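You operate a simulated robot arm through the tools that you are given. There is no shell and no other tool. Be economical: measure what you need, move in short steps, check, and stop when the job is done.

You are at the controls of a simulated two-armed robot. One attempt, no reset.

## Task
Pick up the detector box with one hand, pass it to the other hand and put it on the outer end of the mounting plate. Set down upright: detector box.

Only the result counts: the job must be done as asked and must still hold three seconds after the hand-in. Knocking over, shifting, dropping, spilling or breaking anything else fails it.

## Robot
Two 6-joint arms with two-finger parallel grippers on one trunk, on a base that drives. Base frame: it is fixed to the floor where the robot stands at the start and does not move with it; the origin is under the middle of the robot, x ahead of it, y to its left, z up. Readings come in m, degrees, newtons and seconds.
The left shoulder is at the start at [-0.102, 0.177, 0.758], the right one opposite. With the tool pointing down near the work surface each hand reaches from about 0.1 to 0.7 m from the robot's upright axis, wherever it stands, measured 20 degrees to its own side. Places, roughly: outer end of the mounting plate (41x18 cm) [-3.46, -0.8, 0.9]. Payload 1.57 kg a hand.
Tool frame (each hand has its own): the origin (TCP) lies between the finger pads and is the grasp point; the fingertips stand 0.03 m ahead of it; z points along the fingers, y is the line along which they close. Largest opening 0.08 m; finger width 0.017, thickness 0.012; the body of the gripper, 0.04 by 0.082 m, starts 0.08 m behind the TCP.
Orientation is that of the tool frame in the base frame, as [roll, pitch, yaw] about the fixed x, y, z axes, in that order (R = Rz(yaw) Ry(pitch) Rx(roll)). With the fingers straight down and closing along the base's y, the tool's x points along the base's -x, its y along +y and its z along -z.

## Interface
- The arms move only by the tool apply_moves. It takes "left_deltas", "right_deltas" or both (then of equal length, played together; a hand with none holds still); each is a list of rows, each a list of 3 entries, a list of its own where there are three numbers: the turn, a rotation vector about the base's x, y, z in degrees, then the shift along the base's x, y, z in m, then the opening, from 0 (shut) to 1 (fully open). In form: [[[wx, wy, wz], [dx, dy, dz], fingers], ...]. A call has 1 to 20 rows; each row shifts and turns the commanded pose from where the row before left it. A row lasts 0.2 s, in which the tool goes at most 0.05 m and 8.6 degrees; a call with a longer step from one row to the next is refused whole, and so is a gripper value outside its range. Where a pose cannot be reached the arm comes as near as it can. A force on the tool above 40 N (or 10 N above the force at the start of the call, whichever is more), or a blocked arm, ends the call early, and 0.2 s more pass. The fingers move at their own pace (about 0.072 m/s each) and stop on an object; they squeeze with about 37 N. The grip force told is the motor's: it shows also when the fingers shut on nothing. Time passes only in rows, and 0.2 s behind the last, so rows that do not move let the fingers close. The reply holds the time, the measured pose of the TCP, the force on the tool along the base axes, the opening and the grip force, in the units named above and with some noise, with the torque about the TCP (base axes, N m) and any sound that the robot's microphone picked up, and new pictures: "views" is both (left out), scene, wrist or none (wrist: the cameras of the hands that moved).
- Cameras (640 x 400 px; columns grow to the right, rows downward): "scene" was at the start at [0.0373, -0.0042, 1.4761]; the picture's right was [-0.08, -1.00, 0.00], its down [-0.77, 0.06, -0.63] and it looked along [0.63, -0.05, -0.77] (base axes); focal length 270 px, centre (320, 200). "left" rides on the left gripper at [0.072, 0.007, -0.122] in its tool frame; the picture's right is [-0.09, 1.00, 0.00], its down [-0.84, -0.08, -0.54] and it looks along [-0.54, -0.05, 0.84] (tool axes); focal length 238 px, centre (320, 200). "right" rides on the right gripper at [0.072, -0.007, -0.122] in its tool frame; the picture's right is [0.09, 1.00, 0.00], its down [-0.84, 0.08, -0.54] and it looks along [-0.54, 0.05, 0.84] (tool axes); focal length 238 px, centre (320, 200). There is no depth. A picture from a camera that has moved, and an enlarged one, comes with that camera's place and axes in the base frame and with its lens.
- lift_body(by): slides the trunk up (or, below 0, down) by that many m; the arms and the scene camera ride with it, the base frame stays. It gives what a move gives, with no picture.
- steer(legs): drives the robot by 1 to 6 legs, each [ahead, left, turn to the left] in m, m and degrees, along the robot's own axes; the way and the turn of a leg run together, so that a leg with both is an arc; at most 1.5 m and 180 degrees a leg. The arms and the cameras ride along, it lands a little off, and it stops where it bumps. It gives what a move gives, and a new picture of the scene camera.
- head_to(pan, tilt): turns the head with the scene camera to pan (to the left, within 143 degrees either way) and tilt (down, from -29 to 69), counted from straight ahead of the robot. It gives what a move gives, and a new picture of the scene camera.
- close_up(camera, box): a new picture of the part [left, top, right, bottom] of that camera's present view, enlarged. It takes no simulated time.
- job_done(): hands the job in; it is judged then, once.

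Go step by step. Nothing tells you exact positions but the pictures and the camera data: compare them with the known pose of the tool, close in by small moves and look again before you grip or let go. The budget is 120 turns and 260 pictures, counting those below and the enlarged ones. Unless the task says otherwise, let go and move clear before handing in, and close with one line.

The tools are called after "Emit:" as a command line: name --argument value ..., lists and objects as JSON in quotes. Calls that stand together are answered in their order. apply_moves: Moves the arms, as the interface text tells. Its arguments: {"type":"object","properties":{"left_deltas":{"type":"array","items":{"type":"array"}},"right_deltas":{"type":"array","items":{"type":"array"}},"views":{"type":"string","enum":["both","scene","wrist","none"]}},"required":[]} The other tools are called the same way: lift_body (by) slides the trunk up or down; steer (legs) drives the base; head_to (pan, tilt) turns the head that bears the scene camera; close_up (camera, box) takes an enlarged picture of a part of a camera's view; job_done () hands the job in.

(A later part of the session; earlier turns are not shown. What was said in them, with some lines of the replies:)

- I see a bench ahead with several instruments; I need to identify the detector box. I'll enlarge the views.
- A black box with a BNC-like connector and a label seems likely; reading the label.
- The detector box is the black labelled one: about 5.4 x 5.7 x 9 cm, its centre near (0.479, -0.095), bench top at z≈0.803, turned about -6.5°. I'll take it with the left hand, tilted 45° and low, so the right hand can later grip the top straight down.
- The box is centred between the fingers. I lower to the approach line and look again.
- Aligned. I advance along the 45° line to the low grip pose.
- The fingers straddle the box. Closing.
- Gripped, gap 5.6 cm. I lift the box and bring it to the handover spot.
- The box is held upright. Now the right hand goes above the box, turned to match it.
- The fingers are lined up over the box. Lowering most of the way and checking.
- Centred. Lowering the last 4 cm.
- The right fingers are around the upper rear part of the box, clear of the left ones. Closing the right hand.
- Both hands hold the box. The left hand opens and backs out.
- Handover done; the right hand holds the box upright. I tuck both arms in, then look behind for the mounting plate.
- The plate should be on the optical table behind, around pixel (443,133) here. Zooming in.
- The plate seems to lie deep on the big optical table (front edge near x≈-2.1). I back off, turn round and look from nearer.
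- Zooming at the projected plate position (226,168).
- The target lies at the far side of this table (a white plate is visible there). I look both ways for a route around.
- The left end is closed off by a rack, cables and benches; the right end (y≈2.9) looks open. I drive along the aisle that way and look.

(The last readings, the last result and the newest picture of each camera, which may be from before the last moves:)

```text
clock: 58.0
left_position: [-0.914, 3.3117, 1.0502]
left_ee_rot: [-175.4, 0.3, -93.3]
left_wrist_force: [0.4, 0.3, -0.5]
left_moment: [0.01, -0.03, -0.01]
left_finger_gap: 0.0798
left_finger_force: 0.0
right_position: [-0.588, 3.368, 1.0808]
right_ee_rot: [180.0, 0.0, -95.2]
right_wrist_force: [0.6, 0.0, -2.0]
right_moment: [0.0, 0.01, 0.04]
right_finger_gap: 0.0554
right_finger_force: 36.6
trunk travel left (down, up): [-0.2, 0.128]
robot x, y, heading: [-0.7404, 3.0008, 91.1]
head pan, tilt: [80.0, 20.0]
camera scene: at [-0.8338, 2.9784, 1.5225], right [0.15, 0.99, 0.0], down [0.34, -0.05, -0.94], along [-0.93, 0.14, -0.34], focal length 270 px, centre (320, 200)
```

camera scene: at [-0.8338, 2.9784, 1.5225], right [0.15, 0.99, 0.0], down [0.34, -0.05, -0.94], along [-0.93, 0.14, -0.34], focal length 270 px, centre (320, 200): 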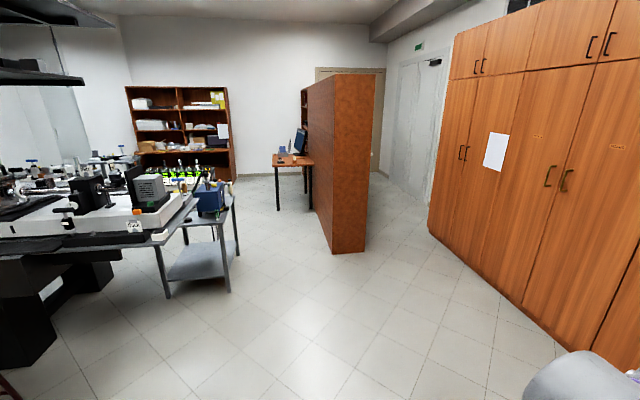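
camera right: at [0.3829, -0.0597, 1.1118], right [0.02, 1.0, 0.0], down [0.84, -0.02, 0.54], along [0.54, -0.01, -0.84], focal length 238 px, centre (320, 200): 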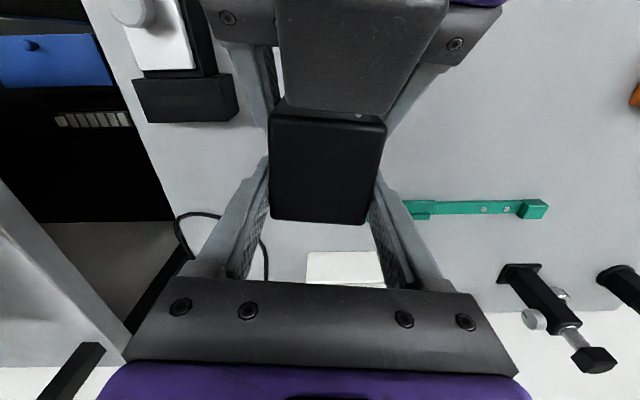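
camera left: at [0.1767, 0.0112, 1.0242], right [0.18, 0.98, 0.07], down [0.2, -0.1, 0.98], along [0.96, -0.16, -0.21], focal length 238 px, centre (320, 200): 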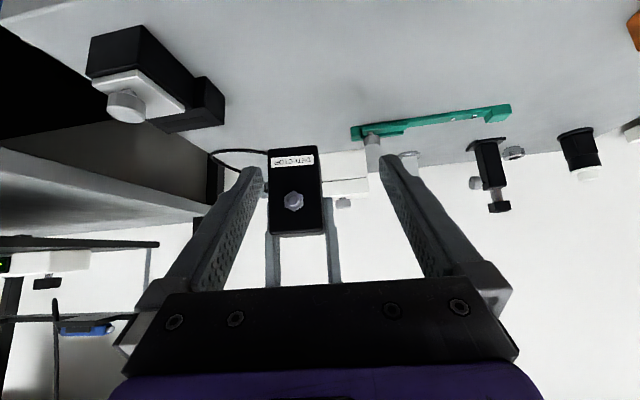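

The way round the right end is open (about 1 m gap at y≈3.0). I face -x and drive through, then look left.

Emit:
steer --legs '[[0, 0, 89], [1.5, 0, 0], [0.9, 0, 0]]'

Emit:
head_to --pan 55 --tilt 22

```text
clock: 73.5
left_position: [-3.4347, 2.8178, 1.0504]
left_ee_rot: [-175.4, 0.2, -4.3]
left_wrist_force: [0.8, -0.2, 0.3]
left_moment: [-0.01, 0.01, 0.0]
left_finger_gap: 0.0801
left_finger_force: 0.1
right_position: [-3.4848, 3.1459, 1.08]
right_ee_rot: [-179.9, 0.0, -6.2]
right_wrist_force: [-0.7, 0.2, -1.6]
right_moment: [0.02, 0.02, 0.01]
right_finger_gap: 0.0555
right_finger_force: 36.6
trunk travel left (down, up): [-0.2, 0.128]
robot x, y, heading: [-3.1196, 2.9856, -179.7]
head pan, tilt: [80.0, 20.0]
camera scene: at [-3.0982, 2.8949, 1.5225], right [-0.99, 0.17, 0.0], down [0.06, 0.34, -0.94], along [-0.16, -0.93, -0.34], focal length 270 px, centre (320, 200)
```

scene: 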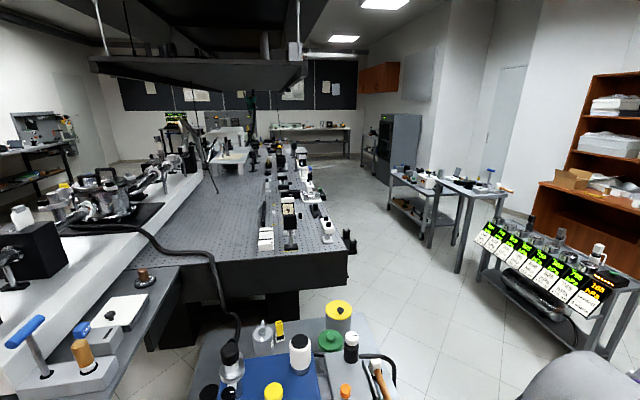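

```text
clock: 74.4
left_position: [-3.4336, 2.8176, 1.0507]
left_ee_rot: [-175.4, 0.3, -4.3]
left_wrist_force: [0.2, 0.0, 0.4]
left_moment: [-0.05, -0.01, 0.03]
left_finger_gap: 0.0798
left_finger_force: 0.0
right_position: [-3.4849, 3.1442, 1.0805]
right_ee_rot: [-180.0, 0.1, -6.1]
right_wrist_force: [-0.1, 0.0, -2.8]
right_moment: [0.0, 0.0, -0.01]
right_finger_gap: 0.0556
right_finger_force: 37.7
trunk travel left (down, up): [-0.2, 0.128]
robot x, y, heading: [-3.117, 2.9837, -179.8]
head pan, tilt: [55.0, 22.0]
camera scene: at [-3.1351, 2.9104, 1.5192], right [-0.82, 0.57, 0.0], down [0.21, 0.31, -0.93], along [-0.53, -0.76, -0.37], focal length 270 px, centre (320, 200)
```

scene: 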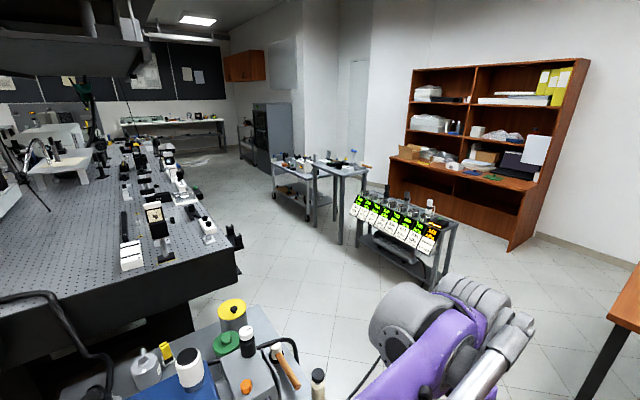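

The aisle behind the table is clear (x from about -3.5 to -4.7). I drive around the corner into it.

Emit:
steer --legs '[[0.97, 0, 0], [0, 0, 89.7], [1.5, 0, 0], [1.2, 0, 0]]'

Emit:
head_to --pan 35 --tilt 30

```text
clock: 95.8
left_position: [-3.8799, 0.0132, 1.0509]
left_ee_rot: [-175.3, 0.2, 86.3]
left_wrist_force: [0.2, -0.5, 0.6]
left_moment: [0.03, 0.02, 0.02]
left_finger_gap: 0.0802
left_finger_force: 0.0
right_position: [-4.2078, -0.0429, 1.0804]
right_ee_rot: [180.0, 0.0, 84.6]
right_wrist_force: [-0.1, -0.5, -2.3]
right_moment: [0.0, 0.02, 0.0]
right_finger_gap: 0.0557
right_finger_force: 36.7
trunk travel left (down, up): [-0.2, 0.128]
robot x, y, heading: [-4.0535, 0.3225, -88.9]
head pan, tilt: [55.0, 22.0]
camera scene: at [-3.9759, 0.3125, 1.5192], right [-0.56, -0.83, 0.0], down [-0.31, 0.21, -0.93], along [0.77, -0.52, -0.37], focal length 270 px, centre (320, 200)
```

scene: 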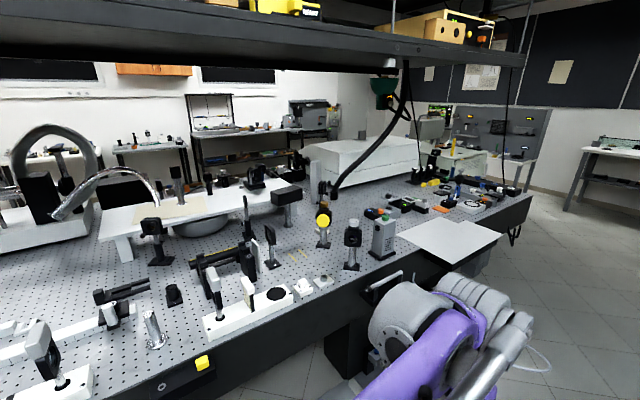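

```text
clock: 96.7
left_position: [-3.8813, 0.0135, 1.05]
left_ee_rot: [-175.4, 0.2, 86.4]
left_wrist_force: [-0.4, -1.0, -0.1]
left_moment: [0.01, -0.01, -0.02]
left_finger_gap: 0.0799
left_finger_force: 0.0
right_position: [-4.2085, -0.0421, 1.0804]
right_ee_rot: [-180.0, 0.1, 84.4]
right_wrist_force: [-0.2, 0.0, -1.1]
right_moment: [-0.02, 0.01, 0.01]
right_finger_gap: 0.0554
right_finger_force: 37.1
trunk travel left (down, up): [-0.2, 0.128]
robot x, y, heading: [-4.0475, 0.319, -89.0]
head pan, tilt: [35.0, 30.0]
camera scene: at [-3.9997, 0.2915, 1.5064], right [-0.81, -0.59, 0.0], down [-0.29, 0.4, -0.87], along [0.51, -0.7, -0.5], focal length 270 px, centre (320, 200)
```

scene: 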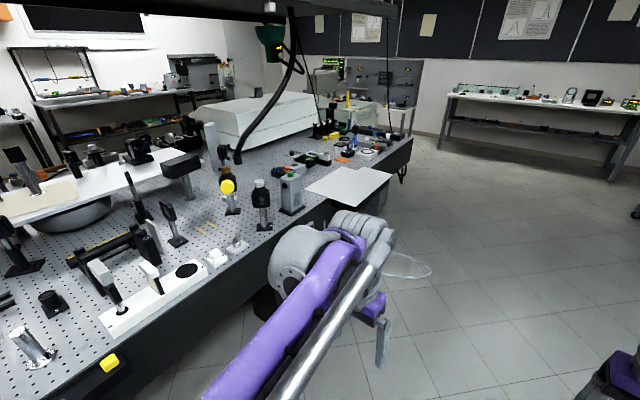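

The white plate overhangs the table's back edge, its outer end around x -3.55…-3.37, y -1.0…-0.6. I drive alongside and turn to face it.

Emit:
steer --legs '[[0.97, 0, 0], [0, 0, 89]]'

Emit:
head_to --pan -10 --tilt 45

```text
clock: 105.4
left_position: [-3.7143, -0.4673, 1.0503]
left_ee_rot: [-175.4, 0.2, 175.0]
left_wrist_force: [0.4, 0.4, -0.3]
left_moment: [0.02, -0.03, -0.02]
left_finger_gap: 0.0799
left_finger_force: 0.1
right_position: [-3.6668, -0.7964, 1.0805]
right_ee_rot: [180.0, 0.0, 173.1]
right_wrist_force: [-0.2, 0.0, -1.2]
right_moment: [0.03, 0.0, 0.06]
right_finger_gap: 0.0556
right_finger_force: 37.3
trunk travel left (down, up): [-0.2, 0.128]
robot x, y, heading: [-4.0305, -0.634, -0.3]
head pan, tilt: [35.0, 30.0]
camera scene: at [-3.9929, -0.5776, 1.5064], right [0.57, -0.82, 0.0], down [-0.41, -0.28, -0.87], along [0.71, 0.49, -0.5], focal length 270 px, centre (320, 200)
```

scene: 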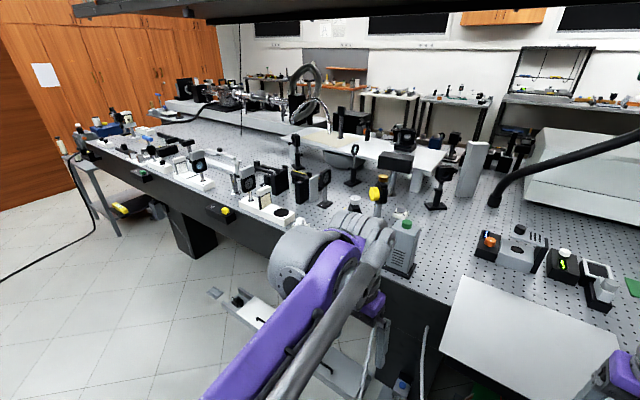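

```text
clock: 106.5
left_position: [-3.7135, -0.4683, 1.0506]
left_ee_rot: [-175.4, 0.2, 175.0]
left_wrist_force: [-0.8, 0.5, -0.4]
left_moment: [-0.01, 0.03, -0.02]
left_finger_gap: 0.0799
left_finger_force: 0.0
right_position: [-3.6668, -0.7957, 1.0804]
right_ee_rot: [180.0, 0.1, 173.2]
right_wrist_force: [-0.1, -0.5, -2.3]
right_moment: [-0.01, -0.04, 0.0]
right_finger_gap: 0.0557
right_finger_force: 37.2
trunk travel left (down, up): [-0.2, 0.128]
robot x, y, heading: [-4.0301, -0.6301, -0.6]
head pan, tilt: [-10.0, 45.0]
camera scene: at [-3.9873, -0.6435, 1.4838], right [-0.18, -0.98, 0.0], down [-0.7, 0.13, -0.71], along [0.7, -0.13, -0.71], focal length 270 px, centre (320, 200)
```

scene: 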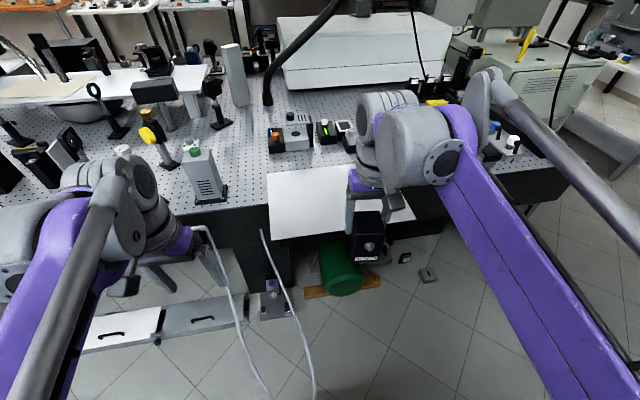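

Facing the plate now; its outer half overhangs the table edge. I check it with the right wrist camera and up close.

Emit:
close_up --camera "right" --box '[0, 0, 640, 400]'

Emit:
close_up --camera "scene" --box '[230, 150, 470, 300]'

Emit:
close_up --camera "left" --box '[0, 0, 640, 400]'

```text
1.00 times, centred on (320, 200) of right (not enlarged: the box is as wide or as high as the picture)
camera zoom: at [-3.7385, -0.7936, 1.2026], right [0.03, 1.0, 0.0], down [0.84, -0.02, 0.54], along [0.54, -0.02, -0.84], focal length 238 px, centre (320, 200)
```

zoom: 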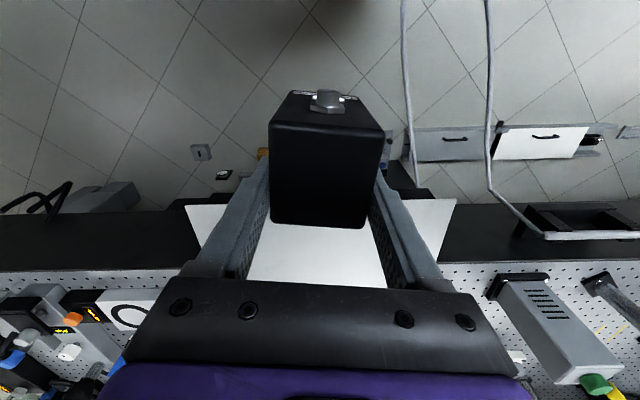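

```text
2.67 times, centred on (350, 225) of scene
camera zoom: at [-3.9873, -0.6435, 1.4838], right [-0.18, -0.98, 0.0], down [-0.7, 0.13, -0.71], along [0.7, -0.13, -0.71], focal length 721 px, centre (240, 133)
```

zoom: 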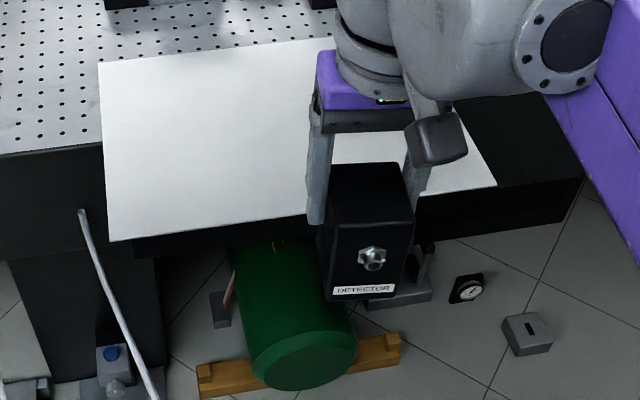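

```text
1.00 times, centred on (320, 200) of left (not enlarged: the box is as wide or as high as the picture)
camera zoom: at [-3.7841, -0.4437, 1.171], right [0.18, 0.98, -0.08], down [0.83, -0.11, 0.55], along [0.53, -0.16, -0.83], focal length 238 px, centre (320, 200)
```

zoom: 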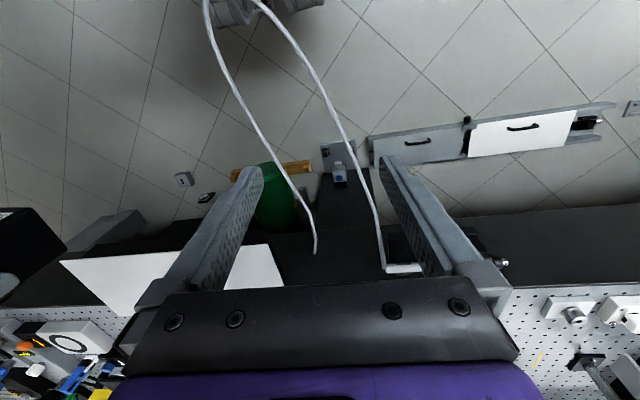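

Emit:
close_up --camera "left" --box '[40, 200, 320, 350]'

Emit:
close_up --camera "right" --box '[160, 170, 500, 300]'

```text
2.29 times, centred on (180, 275) of left
camera zoom: at [-3.7841, -0.4437, 1.171], right [0.18, 0.98, -0.08], down [0.83, -0.11, 0.55], along [0.53, -0.16, -0.83], focal length 545 px, centre (640, 29)
```

zoom: 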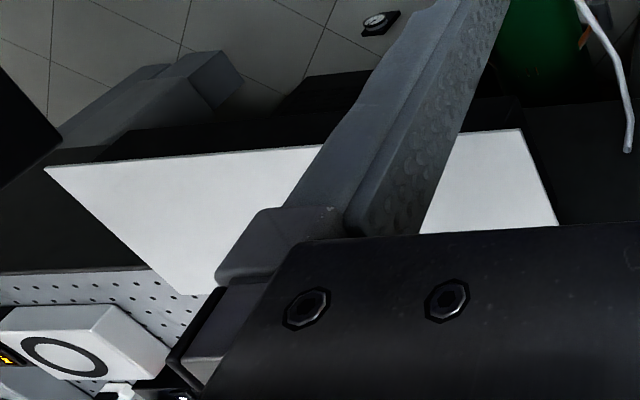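

```text
1.88 times, centred on (330, 235) of right
camera zoom: at [-3.7385, -0.7936, 1.2026], right [0.03, 1.0, 0.0], down [0.84, -0.02, 0.54], along [0.54, -0.02, -0.84], focal length 449 px, centre (301, 134)
```

zoom: 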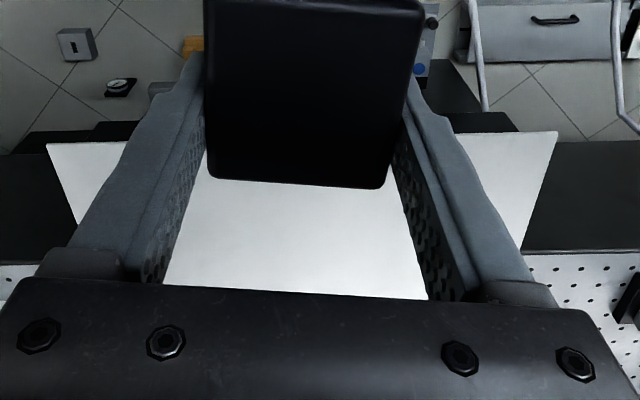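

Plate top is at z≈0.904, spanning y -1.00…-0.60 with its outer edge at x≈-3.543. I carry the box over (-3.45, -0.80) and straighten it.

Emit:
apply_moves --right_deltas '[[[0, 0, 0], [0.0388, -0.001, 0], 0], [[0, 0, 3.5], [0.0388, -0.001, 0], 0], [[0, 0, 3.4], [0.0388, -0.001, 0], 0], [[0, 0, 0], [0.0388, -0.001, 0], 0], [[0, 0, 0], [0.0388, 0, 0], 0], [[0, 0, 0], [0.0388, 0, 0], 0], [[0, 0, 0], [0, 0, -0.03], 0], [[0, 0, 0], [0, 0, -0.03], 0], [[0, 0, 0], [0, 0, 0], 0]]'

Emit:
close_up --camera "scene" --box '[250, 120, 450, 260]'

```text
clock: 108.5
left_position: [-3.7134, -0.4684, 1.0493]
left_ee_rot: [-175.4, 0.1, 175.0]
left_wrist_force: [0.5, 0.3, 0.9]
left_moment: [-0.01, 0.01, -0.01]
left_finger_gap: 0.0802
left_finger_force: 0.0
right_position: [-3.4731, -0.8007, 1.0115]
right_ee_rot: [-180.0, 0.0, 179.9]
right_wrist_force: [-0.7, -0.2, -2.1]
right_moment: [0.01, 0.0, 0.0]
right_finger_gap: 0.0556
right_finger_force: 37.5
right hand out of reach, approached as far as the arm can: row 5, 6
trunk travel left (down, up): [-0.2, 0.128]
robot x, y, heading: [-4.0276, -0.6304, -0.4]
head pan, tilt: [-10.0, 45.0]
camera scene: at [-3.9875, -0.6435, 1.4838], right [-0.18, -0.98, 0.0], down [-0.7, 0.13, -0.71], along [0.7, -0.13, -0.71], focal length 270 px, centre (320, 200)
camera right: at [-3.5448, -0.8072, 1.1334], right [-0.09, 1.0, 0.0], down [0.84, 0.08, 0.54], along [0.54, 0.05, -0.84], focal length 238 px, centre (320, 200)
```

scene: 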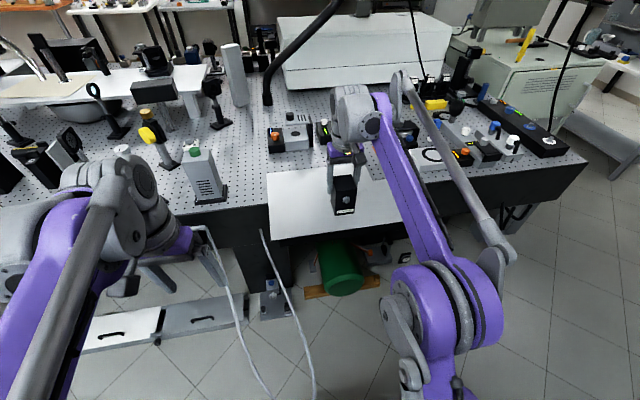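
right: 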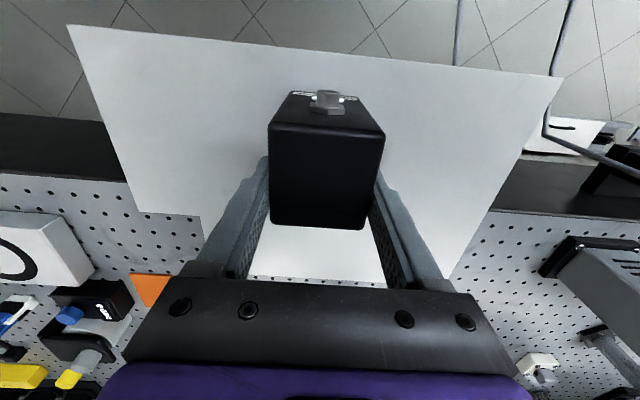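

```text
2.86 times, centred on (350, 190) of scene
camera zoom: at [-3.9875, -0.6435, 1.4838], right [-0.18, -0.98, 0.0], down [-0.7, 0.13, -0.71], along [0.7, -0.13, -0.71], focal length 773 px, centre (234, 229)
```

zoom: 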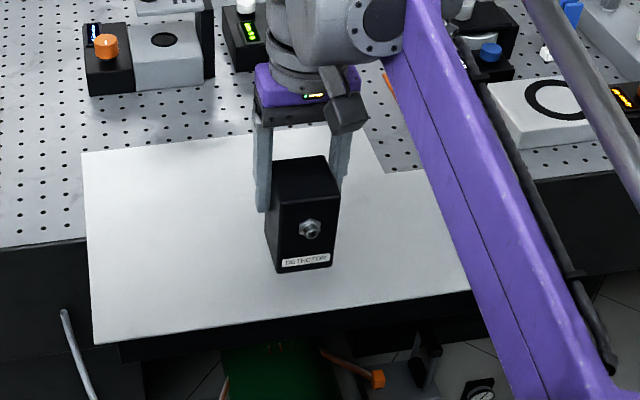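

The arm is at its reach limit with the box ~2.6 cm from the plate's outer edge. I nudge the base 5 cm ahead for margin.

Emit:
steer --legs '[[0.05, 0, 0]]'

```text
clock: 109.5
left_position: [-3.662, -0.4682, 1.0496]
left_ee_rot: [-175.4, 0.1, 175.0]
left_wrist_force: [0.0, 0.8, 0.0]
left_moment: [0.01, 0.05, 0.0]
left_finger_gap: 0.0798
left_finger_force: 0.0
right_position: [-3.4219, -0.8016, 1.0107]
right_ee_rot: [-179.9, -0.2, -180.0]
right_wrist_force: [0.2, 0.7, -2.0]
right_moment: [0.04, 0.03, -0.02]
right_finger_gap: 0.0555
right_finger_force: 37.2
trunk travel left (down, up): [-0.2, 0.128]
robot x, y, heading: [-3.9797, -0.634, -0.3]
head pan, tilt: [-10.0, 45.0]
camera scene: at [-3.9361, -0.6439, 1.4837], right [-0.18, -0.98, 0.0], down [-0.7, 0.13, -0.71], along [0.69, -0.13, -0.71], focal length 270 px, centre (320, 200)
```

scene: 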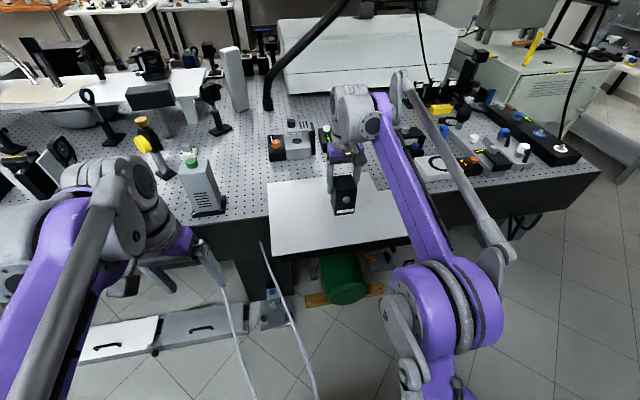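

Now lowering: first to just above the plate.

Emit:
apply_moves --right_deltas '[[[0, 0, 0], [-0.012, 0, -0.008], 0], [[0, 0, 0], [0, 0, -0.008], 0], [[0, 0, 0], [0, 0, 0], 0]]' --views "wrist"

Emit:
close_up --camera "scene" --box '[310, 160, 380, 230]'

```text
clock: 110.3
left_position: [-3.6629, -0.4671, 1.0507]
left_ee_rot: [-175.3, 0.2, 174.9]
left_wrist_force: [-1.2, 0.2, 0.4]
left_moment: [0.01, -0.02, -0.03]
left_finger_gap: 0.0801
left_finger_force: 0.2
right_position: [-3.4347, -0.8014, 0.9969]
right_ee_rot: [180.0, 0.0, 180.0]
right_wrist_force: [-0.3, 0.6, -2.1]
right_moment: [-0.03, 0.0, 0.0]
right_finger_gap: 0.0556
right_finger_force: 36.9
trunk travel left (down, up): [-0.2, 0.128]
robot x, y, heading: [-3.9777, -0.6298, -0.1]
head pan, tilt: [-10.0, 45.0]
camera right: at [-3.5073, -0.8078, 1.1181], right [-0.09, 1.0, 0.0], down [0.84, 0.08, 0.54], along [0.54, 0.05, -0.84], focal length 238 px, centre (320, 200)
```

right: 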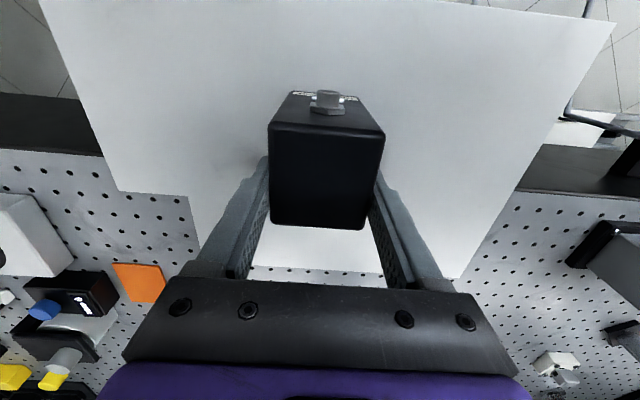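

```text
5.71 times, centred on (345, 195) of scene
camera zoom: at [-3.9378, -0.6439, 1.4838], right [-0.18, -0.98, 0.0], down [-0.7, 0.13, -0.71], along [0.7, -0.13, -0.71], focal length 1546 px, centre (177, 229)
```

zoom: 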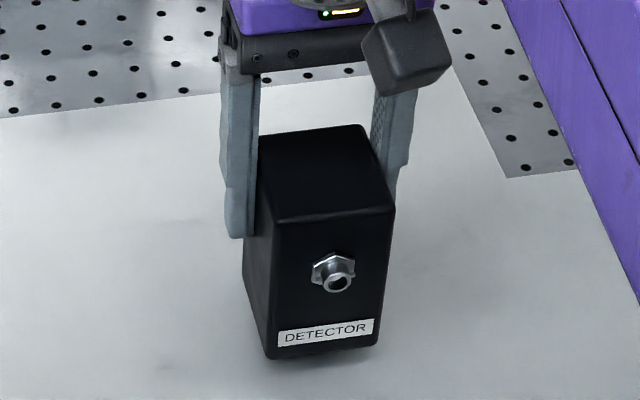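

About 1.4 cm to go. Lowering in small steps.

Emit:
apply_moves --right_deltas '[[[0, 0, 0], [0, 0, -0.003], 0], [[0, 0, 0], [0, 0, -0.003], 0], [[0, 0, 0], [0, 0, -0.003], 0], [[0, 0, 0], [0, 0, 0], 0]]' --views "none"

Emit:
apply_moves --right_deltas '[[[0, 0, 0], [0, 0, -0.002], 0], [[0, 0, 0], [0, 0, 0], 0]]' --views "none"

Emit:
close_up --camera "scene" --box '[310, 160, 380, 230]'

```text
clock: 111.3
left_position: [-3.6627, -0.4681, 1.0502]
left_ee_rot: [-175.4, 0.2, 175.0]
left_wrist_force: [-1.2, 0.3, -0.2]
left_moment: [0.02, 0.02, 0.0]
left_finger_gap: 0.08
left_finger_force: 0.1
right_position: [-3.4362, -0.802, 0.9863]
right_ee_rot: [180.0, -0.1, 179.9]
right_wrist_force: [0.0, 0.6, -1.0]
right_moment: [-0.02, 0.01, -0.01]
right_finger_gap: 0.0555
right_finger_force: 37.1
trunk travel left (down, up): [-0.2, 0.128]
robot x, y, heading: [-3.9761, -0.6316, -0.4]
head pan, tilt: [-10.0, 45.0]
```

```text
clock: 111.9
left_position: [-3.6643, -0.4676, 1.0509]
left_ee_rot: [-175.5, 0.2, 175.1]
left_wrist_force: [0.2, 0.2, 0.3]
left_moment: [-0.01, 0.03, 0.0]
left_finger_gap: 0.0798
left_finger_force: 0.0
right_position: [-3.4348, -0.8003, 0.9828]
right_ee_rot: [-179.9, 0.0, 179.9]
right_wrist_force: [0.0, 1.0, -1.4]
right_moment: [0.0, 0.0, 0.01]
right_finger_gap: 0.0553
right_finger_force: 36.7
trunk travel left (down, up): [-0.2, 0.128]
robot x, y, heading: [-3.9774, -0.6301, -0.1]
head pan, tilt: [-10.0, 45.0]
```

```text
5.71 times, centred on (345, 195) of scene
camera zoom: at [-3.9373, -0.6439, 1.4838], right [-0.18, -0.98, 0.0], down [-0.7, 0.13, -0.71], along [0.7, -0.13, -0.71], focal length 1546 px, centre (177, 229)
```

zoom: 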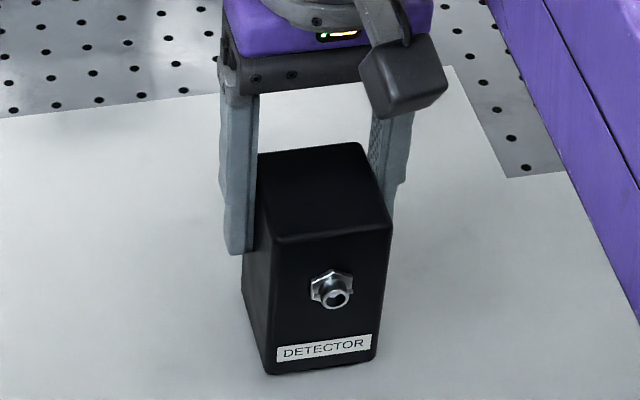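

Close to contact but no force yet; continuing in 1–2 mm steps.

Emit:
apply_moves --right_deltas '[[[0, 0, 0], [0, 0, -0.0015], 0], [[0, 0, 0], [0, 0, 0], 0]]' --views "none"

Emit:
apply_moves --right_deltas '[[[0, 0, 0], [0, 0, -0.0015], 0], [[0, 0, 0], [0, 0, 0], 0]]' --views "none"

Emit:
close_up --camera "scene" --box '[325, 180, 375, 230]'

```text
clock: 112.5
left_position: [-3.6643, -0.4689, 1.05]
left_ee_rot: [-175.4, 0.2, 175.0]
left_wrist_force: [-0.7, -1.5, 0.9]
left_moment: [0.05, 0.01, 0.01]
left_finger_gap: 0.0801
left_finger_force: 0.1
right_position: [-3.4346, -0.8012, 0.983]
right_ee_rot: [179.9, 0.0, 180.0]
right_wrist_force: [4.9, 0.1, 19.0]
right_moment: [0.1, 0.37, -0.02]
right_finger_gap: 0.0556
right_finger_force: 36.8
trunk travel left (down, up): [-0.2, 0.128]
robot x, y, heading: [-3.975, -0.6291, -0.5]
head pan, tilt: [-10.0, 45.0]
```

```text
clock: 113.1
left_position: [-3.6657, -0.467, 1.05]
left_ee_rot: [-175.4, 0.2, 175.0]
left_wrist_force: [-0.2, -0.5, 0.5]
left_moment: [0.01, -0.01, -0.03]
left_finger_gap: 0.08
left_finger_force: 0.0
right_position: [-3.4356, -0.8014, 0.9825]
right_ee_rot: [-180.0, 0.1, 180.0]
right_wrist_force: [5.5, 0.2, 29.0]
right_moment: [0.07, -0.08, 0.01]
right_finger_gap: 0.0557
right_finger_force: 37.3
trunk travel left (down, up): [-0.2, 0.128]
robot x, y, heading: [-3.9765, -0.6336, -0.5]
head pan, tilt: [-10.0, 45.0]
```

```text
8.00 times, centred on (350, 205) of scene
camera zoom: at [-3.939, -0.643, 1.4839], right [-0.18, -0.98, 0.0], down [-0.69, 0.13, -0.71], along [0.7, -0.13, -0.71], focal length 2164 px, centre (80, 160)
```

zoom: 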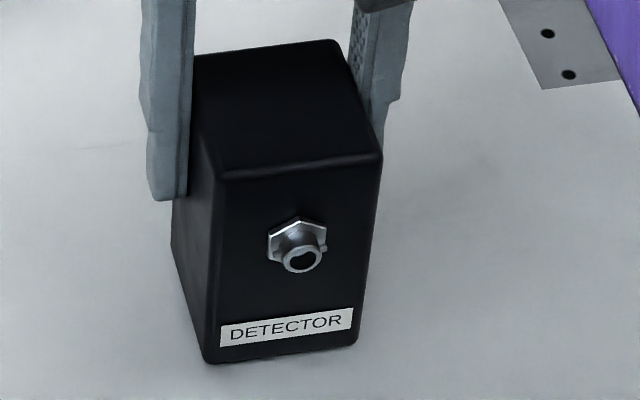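

The box is standing on the plate and the plate holds firm. I ease off the pressure slightly and open.

Emit:
apply_moves --right_deltas '[[[0, 0, 0], [0, 0, 0.002], 0], [[0, 0, 0], [0, 0, 0], 0]]' --views "none"

Emit:
apply_moves --right_deltas '[[[0, 0, 0], [0, 0, 0], 1], [[0, 0, 0], [0, 0, 0], 1], [[0, 0, 0], [0, 0, 0], 1]]'

```text
clock: 113.7
left_position: [-3.6633, -0.4673, 1.0504]
left_ee_rot: [-175.4, 0.3, 175.0]
left_wrist_force: [-0.9, -1.2, -1.0]
left_moment: [-0.01, -0.02, 0.01]
left_finger_gap: 0.0798
left_finger_force: 0.0
right_position: [-3.4356, -0.8024, 0.9835]
right_ee_rot: [180.0, -0.1, 180.0]
right_wrist_force: [-0.4, 0.0, -0.6]
right_moment: [0.02, 0.0, 0.01]
right_finger_gap: 0.0555
right_finger_force: 37.2
trunk travel left (down, up): [-0.2, 0.128]
robot x, y, heading: [-3.9774, -0.6265, -0.4]
head pan, tilt: [-10.0, 45.0]
```

```text
clock: 114.5
left_position: [-3.6625, -0.4676, 1.0491]
left_ee_rot: [-175.4, 0.3, 175.1]
left_wrist_force: [0.1, 0.1, 0.5]
left_moment: [0.0, -0.02, -0.02]
left_finger_gap: 0.0798
left_finger_force: 0.0
right_position: [-3.4338, -0.8024, 0.9832]
right_ee_rot: [179.9, -0.1, -179.9]
right_wrist_force: [0.3, -0.9, -0.2]
right_moment: [0.0, -0.03, 0.01]
right_finger_gap: 0.0799
right_finger_force: 0.1
trunk travel left (down, up): [-0.2, 0.128]
robot x, y, heading: [-3.9786, -0.6308, -0.5]
head pan, tilt: [-10.0, 45.0]
camera scene: at [-3.9374, -0.6439, 1.4838], right [-0.18, -0.98, 0.0], down [-0.7, 0.13, -0.71], along [0.7, -0.13, -0.71], focal length 270 px, centre (320, 200)
camera right: at [-3.5065, -0.8087, 1.1058], right [-0.09, 1.0, 0.0], down [0.84, 0.08, 0.54], along [0.54, 0.05, -0.84], focal length 238 px, centre (320, 200)
```

scene: 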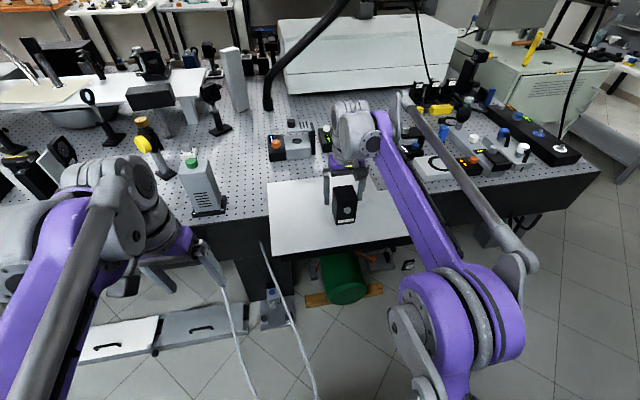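
right: 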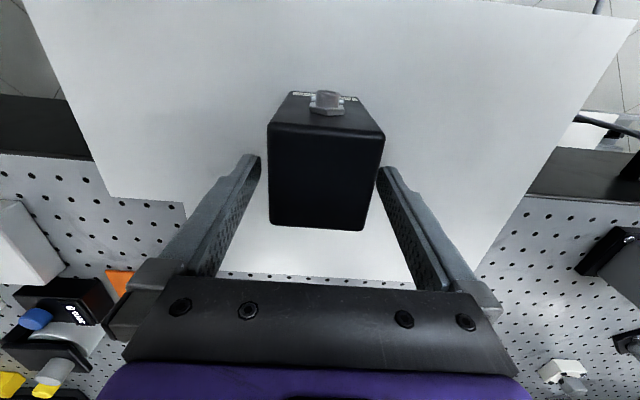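

Released and standing. I raise the hand straight up, then back it clear.

Emit:
apply_moves --right_deltas '[[[0, 0, 0], [0, 0, 0.015], 1], [[0, 0, 0], [0, 0, 0.03], 1], [[0, 0, 0], [0, 0, 0.03], 1], [[0, 0, 0], [0, 0, 0.03], 1], [[0, 0, 0], [-0.03, 0, 0.02], 1], [[0, 0, 0], [-0.04, -0.03, 0], 1], [[0, 0, 0], [-0.04, -0.03, 0], 1], [[0, 0, 0], [-0.04, -0.03, 0], 1], [[0, 0, 0], [0, 0, 0], 1]]'

Emit:
close_up --camera "scene" --box '[250, 140, 430, 260]'

```text
clock: 116.5
left_position: [-3.6628, -0.4681, 1.0504]
left_ee_rot: [-175.5, 0.1, 175.0]
left_wrist_force: [0.3, 0.1, -0.7]
left_moment: [0.0, -0.02, -0.04]
left_finger_gap: 0.0799
left_finger_force: 0.0
right_position: [-3.5889, -0.89, 1.1007]
right_ee_rot: [180.0, -0.2, -180.0]
right_wrist_force: [-0.4, -0.9, -0.9]
right_moment: [0.01, 0.0, -0.01]
right_finger_gap: 0.0799
right_finger_force: 0.1
right hand out of reach, approached as far as the arm can: row 4
trunk travel left (down, up): [-0.2, 0.128]
robot x, y, heading: [-3.9798, -0.6301, -0.2]
head pan, tilt: [-10.0, 45.0]
camera scene: at [-3.9364, -0.6436, 1.4838], right [-0.18, -0.98, 0.0], down [-0.7, 0.13, -0.71], along [0.69, -0.13, -0.71], focal length 270 px, centre (320, 200)
camera right: at [-3.6613, -0.8967, 1.2236], right [-0.09, 1.0, 0.0], down [0.84, 0.08, 0.54], along [0.54, 0.05, -0.84], focal length 238 px, centre (320, 200)
```

scene: 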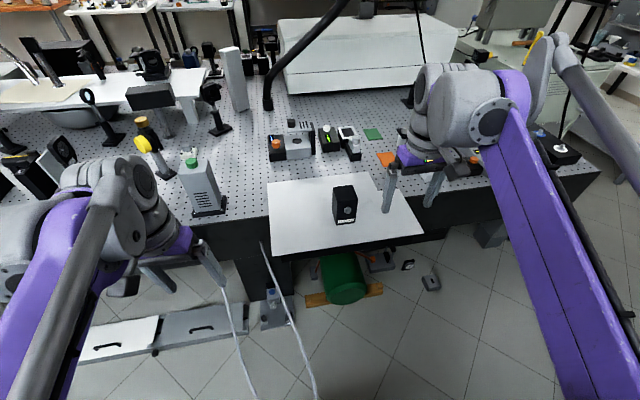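
right: 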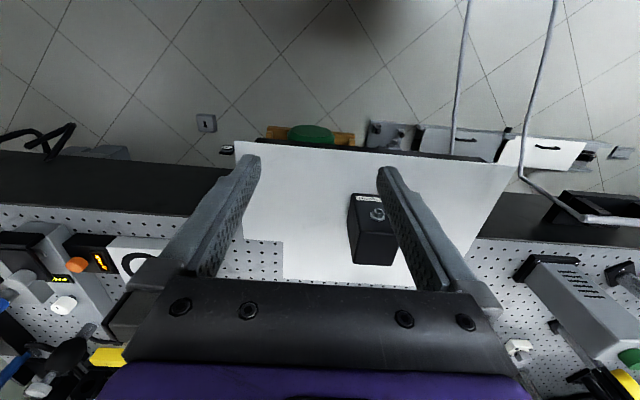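

```text
3.33 times, centred on (340, 200) of scene
camera zoom: at [-3.9364, -0.6436, 1.4838], right [-0.18, -0.98, 0.0], down [-0.7, 0.13, -0.71], along [0.69, -0.13, -0.71], focal length 902 px, centre (253, 200)
```

zoom: 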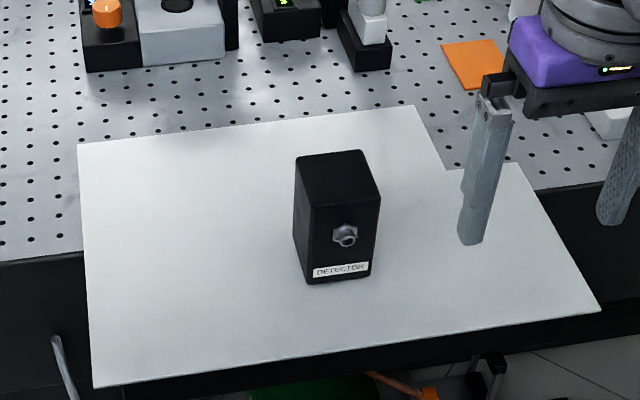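

The detector box stands upright in the middle of the plate's outer end, and both hands are clear. I'm handing in.

Emit:
job_done

```text
The job is handed in.
```

The detector box was picked up with the left hand, passed to the right, and set upright in the middle of the mounting plate's outer end. Both hands were clear at hand-in, and I saw nothing else disturbed.
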